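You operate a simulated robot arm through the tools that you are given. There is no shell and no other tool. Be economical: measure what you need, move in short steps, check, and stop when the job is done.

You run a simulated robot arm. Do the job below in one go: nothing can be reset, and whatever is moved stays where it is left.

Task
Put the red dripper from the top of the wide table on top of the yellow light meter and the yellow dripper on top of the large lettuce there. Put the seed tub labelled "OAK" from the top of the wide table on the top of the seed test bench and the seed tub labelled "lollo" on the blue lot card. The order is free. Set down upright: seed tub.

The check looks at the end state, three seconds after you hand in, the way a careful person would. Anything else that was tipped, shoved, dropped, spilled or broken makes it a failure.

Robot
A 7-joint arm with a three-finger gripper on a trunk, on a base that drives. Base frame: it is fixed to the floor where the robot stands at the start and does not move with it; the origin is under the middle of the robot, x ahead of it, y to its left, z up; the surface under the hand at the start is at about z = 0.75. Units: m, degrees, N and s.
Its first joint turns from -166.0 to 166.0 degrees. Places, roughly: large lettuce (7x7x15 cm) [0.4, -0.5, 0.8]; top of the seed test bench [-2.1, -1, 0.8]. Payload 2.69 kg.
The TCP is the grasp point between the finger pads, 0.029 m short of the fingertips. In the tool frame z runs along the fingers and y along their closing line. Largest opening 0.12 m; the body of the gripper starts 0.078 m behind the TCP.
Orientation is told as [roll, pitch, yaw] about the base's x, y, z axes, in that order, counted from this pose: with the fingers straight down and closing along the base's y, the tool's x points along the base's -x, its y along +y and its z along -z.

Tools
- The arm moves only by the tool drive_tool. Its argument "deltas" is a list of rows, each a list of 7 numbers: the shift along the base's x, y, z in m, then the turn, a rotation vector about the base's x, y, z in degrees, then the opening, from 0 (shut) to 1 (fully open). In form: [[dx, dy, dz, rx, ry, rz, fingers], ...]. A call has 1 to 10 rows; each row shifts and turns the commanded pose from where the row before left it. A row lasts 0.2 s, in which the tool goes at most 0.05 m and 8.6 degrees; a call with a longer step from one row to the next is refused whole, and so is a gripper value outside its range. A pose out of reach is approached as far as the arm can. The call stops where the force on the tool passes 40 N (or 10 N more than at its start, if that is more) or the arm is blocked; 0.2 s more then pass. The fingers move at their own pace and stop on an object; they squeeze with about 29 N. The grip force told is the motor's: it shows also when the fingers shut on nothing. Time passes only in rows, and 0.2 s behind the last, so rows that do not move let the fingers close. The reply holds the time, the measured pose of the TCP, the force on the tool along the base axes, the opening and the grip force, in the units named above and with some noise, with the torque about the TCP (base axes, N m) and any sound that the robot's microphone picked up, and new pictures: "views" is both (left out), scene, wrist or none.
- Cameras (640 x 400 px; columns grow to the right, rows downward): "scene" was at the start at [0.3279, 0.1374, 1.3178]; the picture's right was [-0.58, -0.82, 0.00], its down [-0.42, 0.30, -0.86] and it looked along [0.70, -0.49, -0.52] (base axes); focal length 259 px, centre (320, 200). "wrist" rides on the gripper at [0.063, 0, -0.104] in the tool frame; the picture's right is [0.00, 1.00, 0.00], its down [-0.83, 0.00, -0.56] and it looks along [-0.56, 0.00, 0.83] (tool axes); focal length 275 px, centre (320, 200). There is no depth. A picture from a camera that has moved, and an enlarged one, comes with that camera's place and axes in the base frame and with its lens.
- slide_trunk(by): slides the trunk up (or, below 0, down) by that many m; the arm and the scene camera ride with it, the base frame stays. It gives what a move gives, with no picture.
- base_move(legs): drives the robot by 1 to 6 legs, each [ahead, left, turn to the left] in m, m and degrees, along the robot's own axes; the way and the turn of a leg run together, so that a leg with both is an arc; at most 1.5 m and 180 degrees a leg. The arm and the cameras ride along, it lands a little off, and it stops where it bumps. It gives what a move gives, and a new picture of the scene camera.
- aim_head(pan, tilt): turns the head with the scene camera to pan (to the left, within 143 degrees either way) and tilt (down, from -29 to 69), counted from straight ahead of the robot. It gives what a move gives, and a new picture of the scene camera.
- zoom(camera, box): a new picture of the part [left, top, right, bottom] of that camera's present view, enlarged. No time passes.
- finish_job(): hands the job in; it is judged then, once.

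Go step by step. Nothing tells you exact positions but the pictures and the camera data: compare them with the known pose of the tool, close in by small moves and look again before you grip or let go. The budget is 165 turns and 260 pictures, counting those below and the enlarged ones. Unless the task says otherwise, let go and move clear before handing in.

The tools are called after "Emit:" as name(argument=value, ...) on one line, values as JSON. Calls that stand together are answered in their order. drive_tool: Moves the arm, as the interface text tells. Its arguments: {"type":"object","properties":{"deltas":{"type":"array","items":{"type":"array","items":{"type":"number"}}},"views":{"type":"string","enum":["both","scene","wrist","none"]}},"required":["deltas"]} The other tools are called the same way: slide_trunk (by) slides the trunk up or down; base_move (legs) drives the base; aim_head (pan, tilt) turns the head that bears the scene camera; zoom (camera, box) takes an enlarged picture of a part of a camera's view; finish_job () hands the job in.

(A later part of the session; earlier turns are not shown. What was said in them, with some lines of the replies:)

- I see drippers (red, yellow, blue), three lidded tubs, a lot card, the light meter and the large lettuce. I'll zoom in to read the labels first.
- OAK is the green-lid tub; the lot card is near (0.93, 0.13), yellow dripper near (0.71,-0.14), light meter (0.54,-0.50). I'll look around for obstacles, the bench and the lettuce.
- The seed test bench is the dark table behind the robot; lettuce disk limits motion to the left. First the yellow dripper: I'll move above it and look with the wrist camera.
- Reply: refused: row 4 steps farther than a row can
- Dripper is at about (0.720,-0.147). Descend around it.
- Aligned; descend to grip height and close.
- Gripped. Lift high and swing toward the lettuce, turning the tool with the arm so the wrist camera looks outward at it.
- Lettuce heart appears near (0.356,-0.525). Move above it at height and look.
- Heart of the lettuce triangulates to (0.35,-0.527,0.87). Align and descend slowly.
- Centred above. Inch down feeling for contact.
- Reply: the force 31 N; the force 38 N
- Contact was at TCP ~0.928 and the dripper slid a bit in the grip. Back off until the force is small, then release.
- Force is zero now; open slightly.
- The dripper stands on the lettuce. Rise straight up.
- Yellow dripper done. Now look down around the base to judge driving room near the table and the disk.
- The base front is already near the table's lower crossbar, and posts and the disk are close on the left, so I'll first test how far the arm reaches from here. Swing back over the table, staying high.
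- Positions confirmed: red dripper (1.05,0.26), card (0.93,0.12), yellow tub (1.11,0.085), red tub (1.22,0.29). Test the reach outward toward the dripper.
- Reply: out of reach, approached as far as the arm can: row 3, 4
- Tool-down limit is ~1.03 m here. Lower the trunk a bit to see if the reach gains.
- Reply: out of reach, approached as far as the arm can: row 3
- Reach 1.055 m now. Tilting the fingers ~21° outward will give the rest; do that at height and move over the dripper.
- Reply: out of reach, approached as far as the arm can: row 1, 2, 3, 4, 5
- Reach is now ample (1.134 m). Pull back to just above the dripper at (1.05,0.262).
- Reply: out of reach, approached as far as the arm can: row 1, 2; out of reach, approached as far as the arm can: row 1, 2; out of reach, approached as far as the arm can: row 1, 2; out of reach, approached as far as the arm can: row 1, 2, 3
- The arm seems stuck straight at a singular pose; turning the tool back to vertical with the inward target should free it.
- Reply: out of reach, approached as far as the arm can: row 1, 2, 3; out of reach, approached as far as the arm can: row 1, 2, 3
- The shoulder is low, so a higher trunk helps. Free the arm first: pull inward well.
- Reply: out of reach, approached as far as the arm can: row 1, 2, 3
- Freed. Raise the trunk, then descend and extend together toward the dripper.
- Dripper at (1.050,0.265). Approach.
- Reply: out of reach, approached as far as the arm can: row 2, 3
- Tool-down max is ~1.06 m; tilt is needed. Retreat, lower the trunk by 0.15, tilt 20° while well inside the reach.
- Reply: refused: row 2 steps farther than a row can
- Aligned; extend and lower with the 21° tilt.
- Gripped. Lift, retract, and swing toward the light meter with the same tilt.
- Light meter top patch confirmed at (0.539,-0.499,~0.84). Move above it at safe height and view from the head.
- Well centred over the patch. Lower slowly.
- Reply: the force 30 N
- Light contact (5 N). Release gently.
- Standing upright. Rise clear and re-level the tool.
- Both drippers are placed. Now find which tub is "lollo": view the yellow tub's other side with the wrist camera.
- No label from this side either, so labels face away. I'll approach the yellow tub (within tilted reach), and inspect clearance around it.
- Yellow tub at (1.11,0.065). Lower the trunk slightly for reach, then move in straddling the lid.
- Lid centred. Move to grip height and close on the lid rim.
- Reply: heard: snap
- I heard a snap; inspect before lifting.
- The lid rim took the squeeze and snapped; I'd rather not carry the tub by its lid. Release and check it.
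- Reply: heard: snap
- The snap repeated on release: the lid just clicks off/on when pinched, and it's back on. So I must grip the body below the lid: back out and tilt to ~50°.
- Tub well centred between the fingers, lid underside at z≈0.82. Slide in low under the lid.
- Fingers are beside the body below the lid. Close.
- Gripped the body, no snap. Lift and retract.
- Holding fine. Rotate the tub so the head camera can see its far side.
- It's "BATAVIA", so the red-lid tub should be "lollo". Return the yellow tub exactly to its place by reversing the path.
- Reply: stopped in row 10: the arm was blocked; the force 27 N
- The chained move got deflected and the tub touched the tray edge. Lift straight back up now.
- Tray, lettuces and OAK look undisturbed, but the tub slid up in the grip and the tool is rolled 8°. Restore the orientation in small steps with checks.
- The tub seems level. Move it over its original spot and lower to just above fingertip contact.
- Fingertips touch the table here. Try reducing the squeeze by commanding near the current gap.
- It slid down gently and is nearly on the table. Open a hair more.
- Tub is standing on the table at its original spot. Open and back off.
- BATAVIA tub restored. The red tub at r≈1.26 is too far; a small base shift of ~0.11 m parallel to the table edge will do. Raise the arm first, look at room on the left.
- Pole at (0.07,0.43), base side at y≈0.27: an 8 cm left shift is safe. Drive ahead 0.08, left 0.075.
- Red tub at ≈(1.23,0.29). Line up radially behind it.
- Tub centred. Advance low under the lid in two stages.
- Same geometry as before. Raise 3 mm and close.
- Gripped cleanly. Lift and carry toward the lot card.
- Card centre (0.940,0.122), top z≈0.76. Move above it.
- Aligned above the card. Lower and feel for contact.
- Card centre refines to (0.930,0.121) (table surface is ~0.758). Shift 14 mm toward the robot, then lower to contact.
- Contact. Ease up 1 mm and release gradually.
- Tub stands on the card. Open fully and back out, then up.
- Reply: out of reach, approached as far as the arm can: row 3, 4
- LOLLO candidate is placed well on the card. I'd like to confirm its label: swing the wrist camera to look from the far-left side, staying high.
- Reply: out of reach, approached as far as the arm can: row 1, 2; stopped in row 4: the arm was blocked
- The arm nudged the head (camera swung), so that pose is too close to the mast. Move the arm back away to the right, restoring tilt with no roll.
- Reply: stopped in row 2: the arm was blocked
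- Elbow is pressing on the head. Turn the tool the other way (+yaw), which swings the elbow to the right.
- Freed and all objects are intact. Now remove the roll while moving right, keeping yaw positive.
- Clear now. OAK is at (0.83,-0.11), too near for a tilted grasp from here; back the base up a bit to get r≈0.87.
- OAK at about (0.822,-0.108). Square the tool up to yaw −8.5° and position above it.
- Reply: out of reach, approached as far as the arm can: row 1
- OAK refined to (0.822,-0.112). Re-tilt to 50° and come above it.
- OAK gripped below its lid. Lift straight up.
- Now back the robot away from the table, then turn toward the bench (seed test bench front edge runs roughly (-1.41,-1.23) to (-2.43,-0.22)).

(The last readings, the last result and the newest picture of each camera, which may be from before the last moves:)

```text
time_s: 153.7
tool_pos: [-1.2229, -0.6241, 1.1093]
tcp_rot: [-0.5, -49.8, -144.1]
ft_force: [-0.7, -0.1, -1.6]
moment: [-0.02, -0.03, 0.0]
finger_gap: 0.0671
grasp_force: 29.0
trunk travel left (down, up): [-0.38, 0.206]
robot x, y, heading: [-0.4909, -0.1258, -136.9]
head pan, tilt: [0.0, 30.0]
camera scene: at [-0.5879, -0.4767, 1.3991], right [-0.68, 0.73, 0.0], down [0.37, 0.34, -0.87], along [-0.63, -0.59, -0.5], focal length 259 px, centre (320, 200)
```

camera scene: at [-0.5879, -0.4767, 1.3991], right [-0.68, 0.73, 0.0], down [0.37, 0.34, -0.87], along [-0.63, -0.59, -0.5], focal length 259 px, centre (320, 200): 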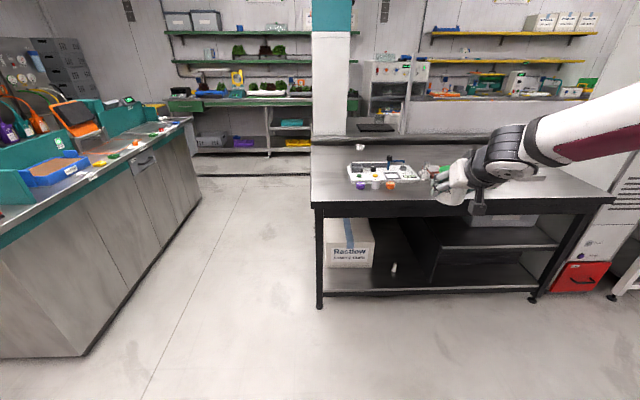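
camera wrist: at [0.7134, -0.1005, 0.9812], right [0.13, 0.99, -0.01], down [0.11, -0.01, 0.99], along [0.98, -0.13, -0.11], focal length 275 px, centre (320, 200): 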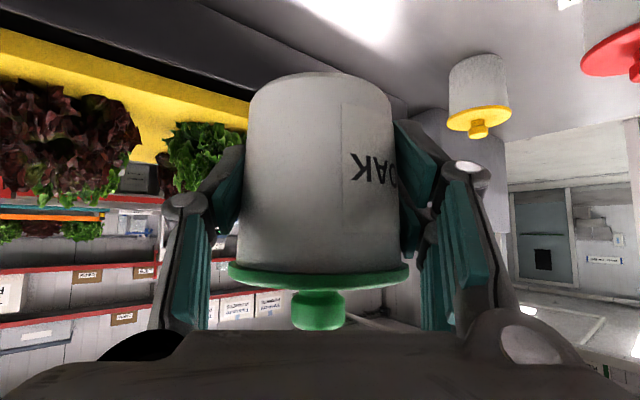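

Both drippers and the lollo tub look right on the table. Now approach the bench partway and look at its top.

Emit:
base_move(legs=[[0.45, -0.15, 2]])

Emit:
aim_head(pan=-5, tilt=40)

```text
time_s: 156.5
tool_pos: [-1.6328, -0.854, 1.1097]
tcp_rot: [-0.5, -49.7, -142.3]
ft_force: [-0.6, -0.1, -1.9]
moment: [0.0, -0.01, -0.01]
finger_gap: 0.067
grasp_force: 29.3
trunk travel left (down, up): [-0.38, 0.206]
robot x, y, heading: [-0.9163, -0.334, -134.9]
head pan, tilt: [0.0, 30.0]
camera scene: at [-1.0028, -0.6848, 1.3991], right [-0.71, 0.71, 0.0], down [0.35, 0.35, -0.87], along [-0.61, -0.61, -0.5], focal length 259 px, centre (320, 200)
```

scene: 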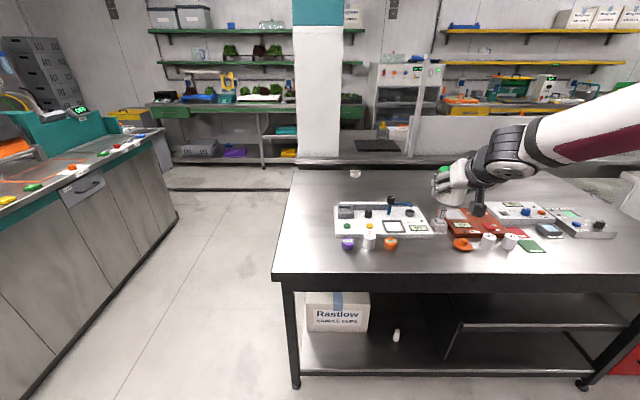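

```text
time_s: 157.2
tool_pos: [-1.6325, -0.8533, 1.1097]
tcp_rot: [-0.5, -49.9, -142.4]
ft_force: [-0.1, -1.1, -2.3]
moment: [0.02, -0.01, 0.02]
finger_gap: 0.067
grasp_force: 29.6
trunk travel left (down, up): [-0.38, 0.206]
robot x, y, heading: [-0.9225, -0.3313, -135.1]
head pan, tilt: [-5.0, 40.0]
camera scene: at [-1.004, -0.6755, 1.3838], right [-0.64, 0.76, 0.0], down [0.49, 0.41, -0.77], along [-0.59, -0.49, -0.64], focal length 259 px, centre (320, 200)
```

scene: 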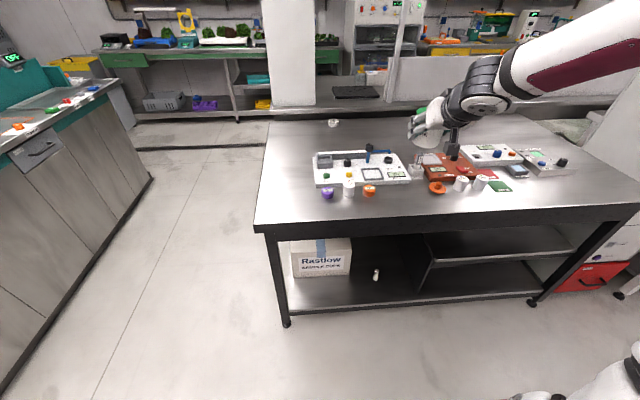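

The bench's left-front area is free, at about (-1.54,-1.27). Drive so the held tub comes right above it.

Emit:
base_move(legs=[[0.1, 0.365, 0], [0.13, 0, 0]])

Emit:
aim_head(pan=-10, tilt=50)

```text
time_s: 160.5
tool_pos: [-1.531, -1.2774, 1.1095]
tcp_rot: [-0.5, -49.7, -142.1]
ft_force: [-0.2, -0.3, -2.1]
moment: [0.02, 0.02, 0.01]
finger_gap: 0.0673
grasp_force: 29.0
trunk travel left (down, up): [-0.38, 0.206]
robot x, y, heading: [-0.8208, -0.7532, -134.5]
head pan, tilt: [-5.0, 40.0]
camera scene: at [-0.9034, -1.0979, 1.3838], right [-0.65, 0.76, 0.0], down [0.49, 0.42, -0.77], along [-0.58, -0.5, -0.64], focal length 259 px, centre (320, 200)
```

scene: 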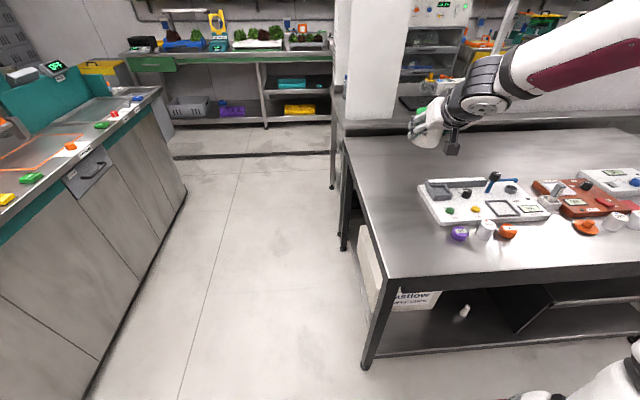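

```text
time_s: 161.2
tool_pos: [-1.532, -1.2773, 1.1096]
tcp_rot: [-0.6, -49.9, -142.1]
ft_force: [0.5, 0.6, -1.5]
moment: [0.01, -0.01, -0.01]
finger_gap: 0.0668
grasp_force: 29.4
trunk travel left (down, up): [-0.38, 0.206]
robot x, y, heading: [-0.819, -0.7519, -134.7]
head pan, tilt: [-10.0, 50.0]
camera scene: at [-0.9015, -1.0874, 1.3696], right [-0.58, 0.82, 0.0], down [0.62, 0.44, -0.64], along [-0.52, -0.37, -0.77], focal length 259 px, centre (320, 200)
```

scene: 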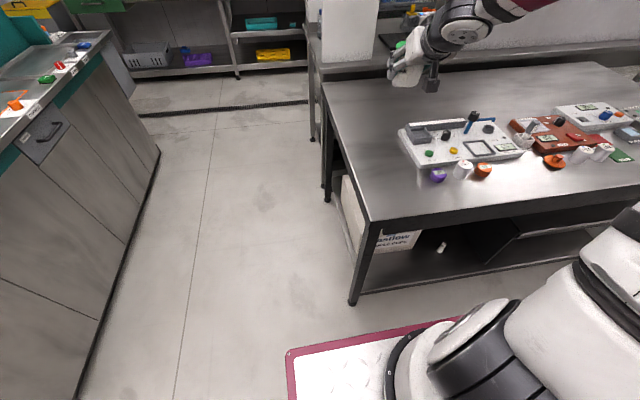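

Shift slightly back/left for more clearance from the test board, then lower the trunk.

Emit:
base_move(legs=[[-0.04, 0.012, 0]])

Emit:
slide_trunk(by=-0.15)

Emit:
drive_tool(deltas=[[0, 0, 0, 0, 0, 0, 0.4]], views="both")

```text
time_s: 162.1
tool_pos: [-1.4931, -1.2582, 1.109]
tcp_rot: [-0.5, -49.8, -142.1]
ft_force: [0.1, -0.2, -2.5]
moment: [0.0, 0.01, 0.0]
finger_gap: 0.0672
grasp_force: 28.8
trunk travel left (down, up): [-0.38, 0.206]
robot x, y, heading: [-0.785, -0.7345, -134.9]
head pan, tilt: [-10.0, 50.0]
camera scene: at [-0.8645, -1.0671, 1.3696], right [-0.58, 0.82, 0.0], down [0.63, 0.44, -0.64], along [-0.52, -0.37, -0.77], focal length 259 px, centre (320, 200)
```

scene: 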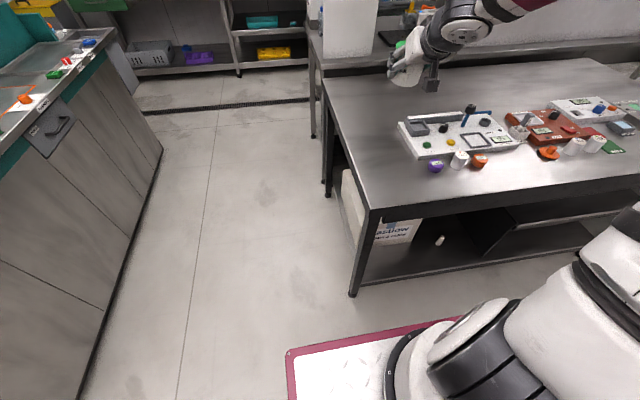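

```text
time_s: 163.9
tool_pos: [-1.4946, -1.2576, 0.9604]
tcp_rot: [-0.6, -49.8, -142.0]
ft_force: [-0.1, 0.2, -3.3]
moment: [0.03, -0.01, -0.03]
finger_gap: 0.067
grasp_force: 29.0
trunk travel left (down, up): [-0.23, 0.356]
robot x, y, heading: [-0.7815, -0.7318, -134.9]
head pan, tilt: [-10.0, 50.0]
```

```text
time_s: 164.3
tool_pos: [-1.4945, -1.257, 0.9596]
tcp_rot: [-0.6, -49.8, -142.1]
ft_force: [0.0, -0.2, -2.2]
moment: [0.05, 0.0, -0.02]
finger_gap: 0.067
grasp_force: 29.0
trunk travel left (down, up): [-0.23, 0.356]
robot x, y, heading: [-0.783, -0.7346, -134.8]
head pan, tilt: [-10.0, 50.0]
camera scene: at [-0.9081, -1.1112, 1.2204], right [-0.58, 0.82, 0.0], down [0.63, 0.44, -0.64], along [-0.52, -0.37, -0.77], focal length 259 px, centre (320, 200)
camera wrist: at [-1.3986, -1.1837, 0.9798], right [0.61, -0.79, -0.01], down [-0.08, -0.08, 0.99], along [-0.79, -0.61, -0.11], focal length 275 px, centre (320, 200)
```

scene: 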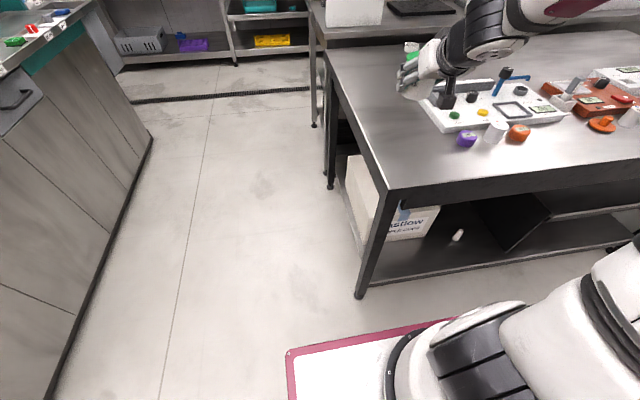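
wrist: 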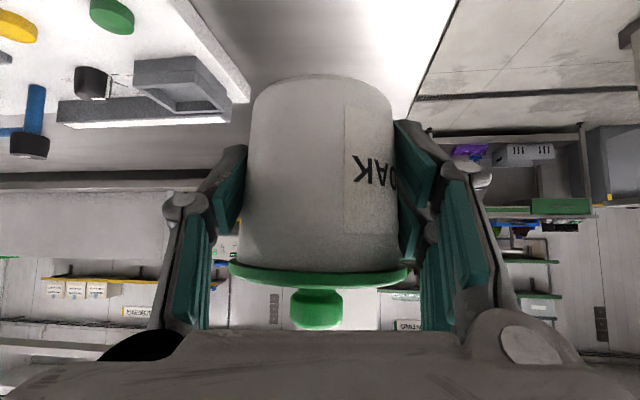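

Spot is clear (≥0.1 m from board and edges). Descend to near bench height.

Emit:
drive_tool(deltas=[[0, 0, -0.04, 0, 0, 0, 0.4], [0, 0, -0.04, 0, 0, 0, 0.4], [0, 0, -0.03, 0, 0, 0, 0.4], [0, 0, 0, 0, 0, 0, 0.4]], views="both")

```text
time_s: 165.3
tool_pos: [-1.4949, -1.2564, 0.8492]
tcp_rot: [-0.6, -49.6, -142.0]
ft_force: [0.4, -0.5, -2.0]
moment: [-0.02, -0.02, -0.01]
finger_gap: 0.0671
grasp_force: 28.9
trunk travel left (down, up): [-0.23, 0.356]
robot x, y, heading: [-0.782, -0.7321, -134.8]
head pan, tilt: [-10.0, 50.0]
camera scene: at [-0.9081, -1.1112, 1.2204], right [-0.58, 0.82, 0.0], down [0.63, 0.44, -0.64], along [-0.52, -0.37, -0.77], focal length 259 px, centre (320, 200)
camera wrist: at [-1.3986, -1.1834, 0.8686], right [0.61, -0.79, -0.01], down [-0.08, -0.08, 0.99], along [-0.79, -0.61, -0.11], focal length 275 px, centre (320, 200)
```

scene: 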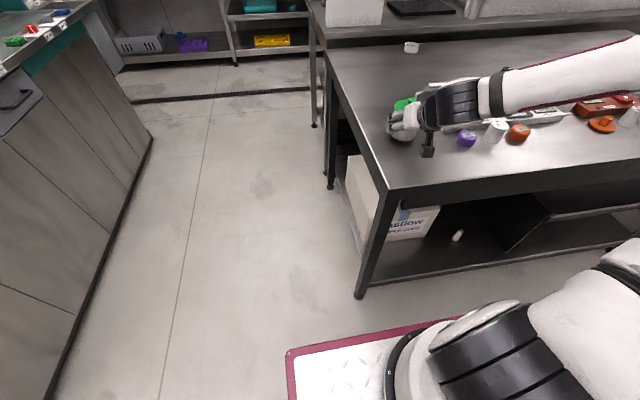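
wrist: 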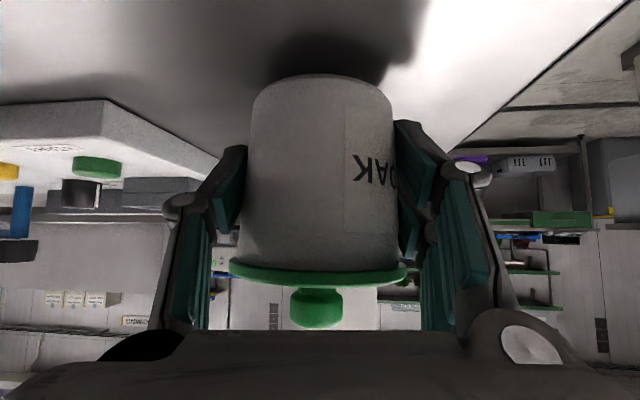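

Emit:
drive_tool(deltas=[[0, 0, -0.01, 0, 0, 0, 0.4], [0, 0, -0.008, 0, 0, 0, 0.4], [0, 0, 0, 0, 0, 0, 0.4]], views="wrist")

```text
time_s: 166.1
tool_pos: [-1.4949, -1.2587, 0.8336]
tcp_rot: [-0.6, -50.1, -142.1]
ft_force: [-1.4, -4.6, 26.4]
moment: [-0.62, -0.21, -0.14]
finger_gap: 0.0665
grasp_force: 28.7
trunk travel left (down, up): [-0.23, 0.356]
robot x, y, heading: [-0.7804, -0.7315, -134.9]
head pan, tilt: [-10.0, 50.0]
camera wrist: at [-1.3991, -1.1845, 0.8533], right [0.61, -0.79, -0.01], down [-0.08, -0.07, 0.99], along [-0.79, -0.61, -0.11], focal length 275 px, centre (320, 200)
```

wrist: 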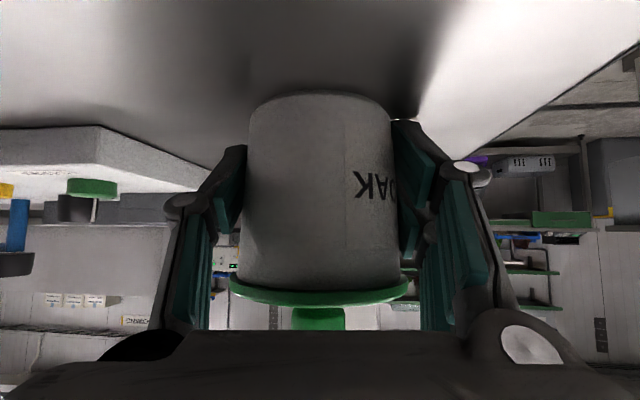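

Contact with the bench (z≈0.81). Ease off, then release gradually.

Emit:
drive_tool(deltas=[[0, 0, 0.002, 0, 0, 0, 0.4], [0, 0, 0, 0, 0, 0, 0.4]], views="none")

Emit:
drive_tool(deltas=[[0, 0, 0, 0, 0, 0, 0.55], [0, 0, 0, 0, 0, 0, 0.57], [0, 0, 0, 0, 0, 0, 0.6], [0, 0, 0, 0, 0, 0, 0.65]], views="both")

```text
time_s: 166.7
tool_pos: [-1.495, -1.2588, 0.8345]
tcp_rot: [-0.5, -49.9, -142.1]
ft_force: [-5.5, -9.4, 18.5]
moment: [-0.82, 0.24, -0.15]
finger_gap: 0.0665
grasp_force: 29.0
trunk travel left (down, up): [-0.23, 0.356]
robot x, y, heading: [-0.781, -0.7346, -135.0]
head pan, tilt: [-10.0, 50.0]
```

```text
time_s: 167.7
tool_pos: [-1.4932, -1.2568, 0.831]
tcp_rot: [-0.5, -49.7, -142.2]
ft_force: [-2.9, -0.7, 5.2]
moment: [-0.19, -0.03, -0.12]
finger_gap: 0.0788
grasp_force: 0.0
trunk travel left (down, up): [-0.23, 0.356]
robot x, y, heading: [-0.7817, -0.7332, -134.8]
head pan, tilt: [-10.0, 50.0]
camera scene: at [-0.908, -1.111, 1.2204], right [-0.58, 0.82, 0.0], down [0.63, 0.44, -0.64], along [-0.52, -0.37, -0.77], focal length 259 px, centre (320, 200)
camera wrist: at [-1.398, -1.183, 0.8523], right [0.61, -0.79, -0.01], down [-0.09, -0.08, 0.99], along [-0.79, -0.61, -0.12], focal length 275 px, centre (320, 200)
```

scene: 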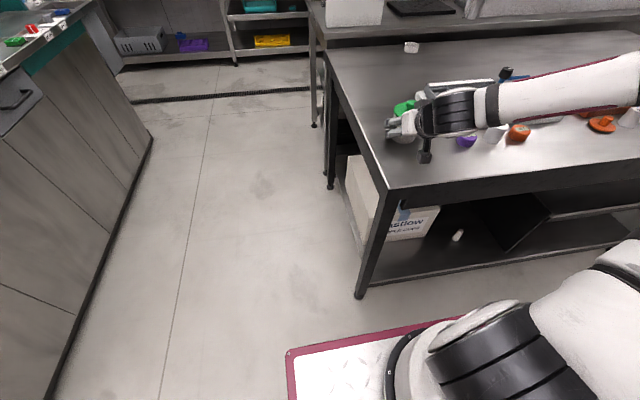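
wrist: 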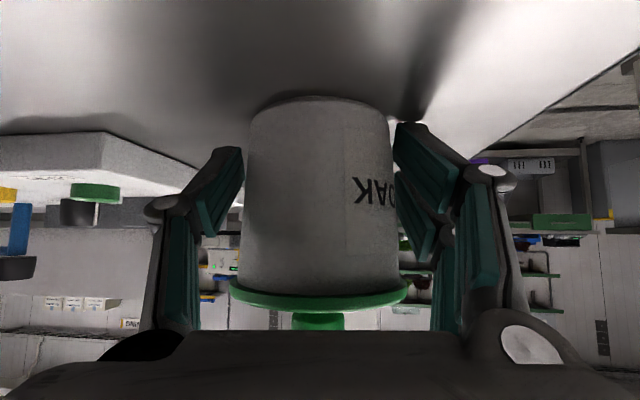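

Released; tub stands. Lift fingertips slightly, open, and back out toward the robot.

Emit:
drive_tool(deltas=[[0, 0, 0.003, 0, 0, 0, 0.75], [0, 0, 0, 0, 0, 0, 0.82], [0, 0, 0, 0, 0, 0, 0.82]], views="wrist")

```text
time_s: 168.5
tool_pos: [-1.4947, -1.2564, 0.8363]
tcp_rot: [-0.4, -49.8, -142.1]
ft_force: [0.5, 0.0, -0.5]
moment: [0.01, 0.01, -0.01]
finger_gap: 0.0983
grasp_force: 0.0
trunk travel left (down, up): [-0.23, 0.356]
robot x, y, heading: [-0.7843, -0.7403, -134.7]
head pan, tilt: [-10.0, 50.0]
camera wrist: at [-1.3986, -1.1836, 0.8563], right [0.61, -0.79, -0.01], down [-0.08, -0.08, 0.99], along [-0.79, -0.61, -0.11], focal length 275 px, centre (320, 200)
```

wrist: 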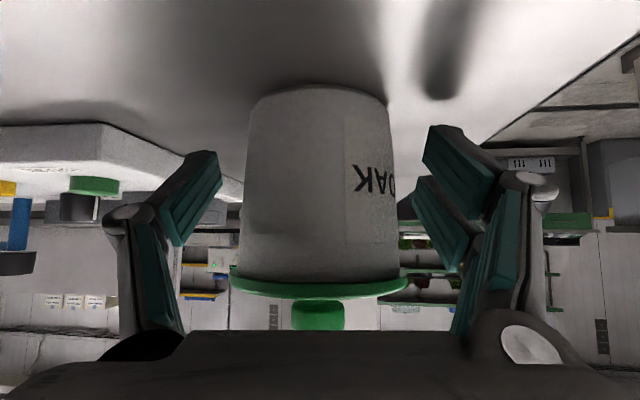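

Rise vertically (same as the approach), fingers straddling the lid.

Emit:
drive_tool(deltas=[[0, 0, 0.015, 0, 0, 0, 0.82], [0, 0, 0.025, 0, 0, 0, 0.82], [0, 0, 0.035, 0, 0, 0, 0.82], [0, 0, 0.04, 0, 0, 0, 0.82], [0, 0, 0.04, 0, 0, 0, 0.82], [0, 0, 0.04, 0, 0, 0, 0.82], [0, 0, 0, 0, 0, 0, 0.82]], views="both")

Emit:
zoom(camera="scene", box=[350, 70, 510, 200])

```text
time_s: 170.1
tool_pos: [-1.4954, -1.2574, 1.033]
tcp_rot: [-0.5, -49.8, -142.0]
ft_force: [0.1, 0.0, 0.0]
moment: [0.0, 0.05, 0.04]
finger_gap: 0.0985
grasp_force: 0.0
trunk travel left (down, up): [-0.23, 0.356]
robot x, y, heading: [-0.7814, -0.7324, -134.7]
head pan, tilt: [-10.0, 50.0]
camera scene: at [-0.908, -1.1112, 1.2204], right [-0.58, 0.82, 0.0], down [0.63, 0.44, -0.64], along [-0.52, -0.37, -0.77], focal length 259 px, centre (320, 200)
camera wrist: at [-1.3986, -1.1835, 1.0529], right [0.61, -0.79, -0.01], down [-0.08, -0.08, 0.99], along [-0.79, -0.61, -0.11], focal length 275 px, centre (320, 200)
```

scene: 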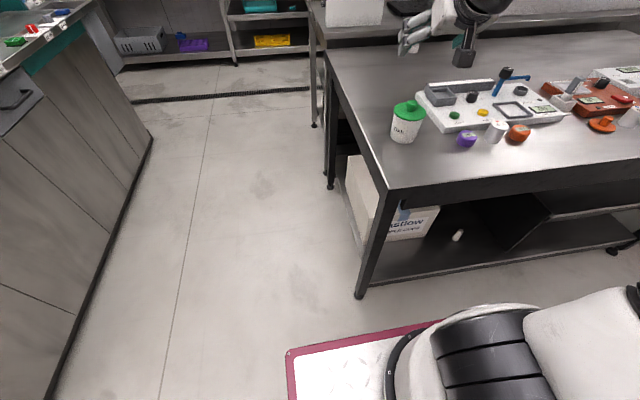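
wrist: 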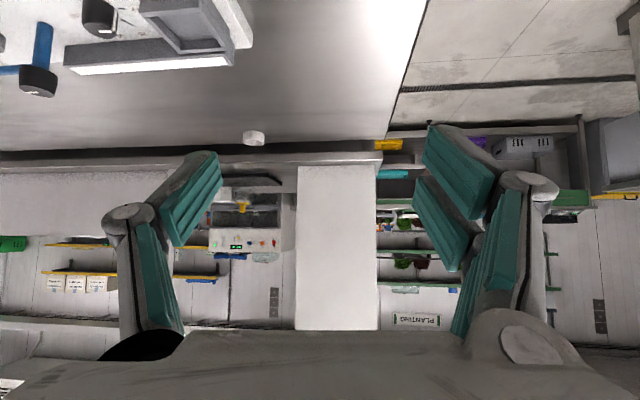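

```text
3.08 times, centred on (430, 135) of scene
camera zoom: at [-0.908, -1.1112, 1.2204], right [-0.58, 0.82, 0.0], down [0.63, 0.44, -0.64], along [-0.52, -0.37, -0.77], focal length 797 px, centre (-18, 400)
```

zoom: 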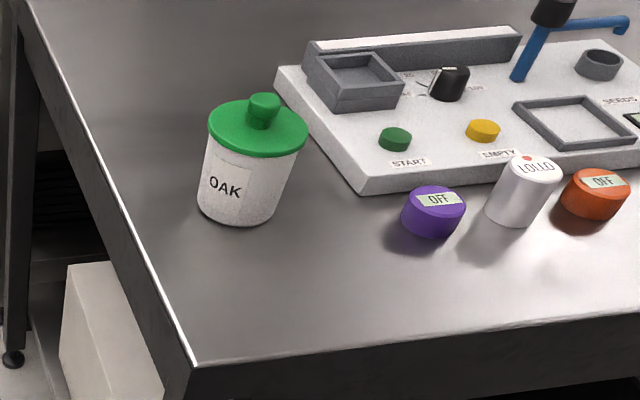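

OAK stands upright on the seed test bench with its lid on. The other items also looked right when I last checked the table, and the gripper is empty and clear, so I'm handing in.

Emit:
finish_job()

```text
The job is handed in.
```

I handed the job in with all four items placed, but I never read the label on the tub I put on the lot card as "lollo". Of the three tubs I saw on the wide table, I read "OAK" and "BATAVIA" on the other two, so I took the red-lid one as "lollo" by elimination.

- **Drippers:** the yellow one is on the large lettuce and the red one is on the yellow light meter.
- **Seed tubs:** "OAK" is upright on the front left of the seed test bench, and the red-lid tub is upright on the blue lot card.
- **Disturbed on the way:**
  - I lifted the "BATAVIA" tub to read it and set it back within a few millimetres of its place, with its lid on. It knocked the tray edge on the way back.
  - Its lid clicked off and back on once when I gripped it by the rim.
  - The arm also bumped the robot's own head.
  - I saw nothing tipped or out of place afterwards.
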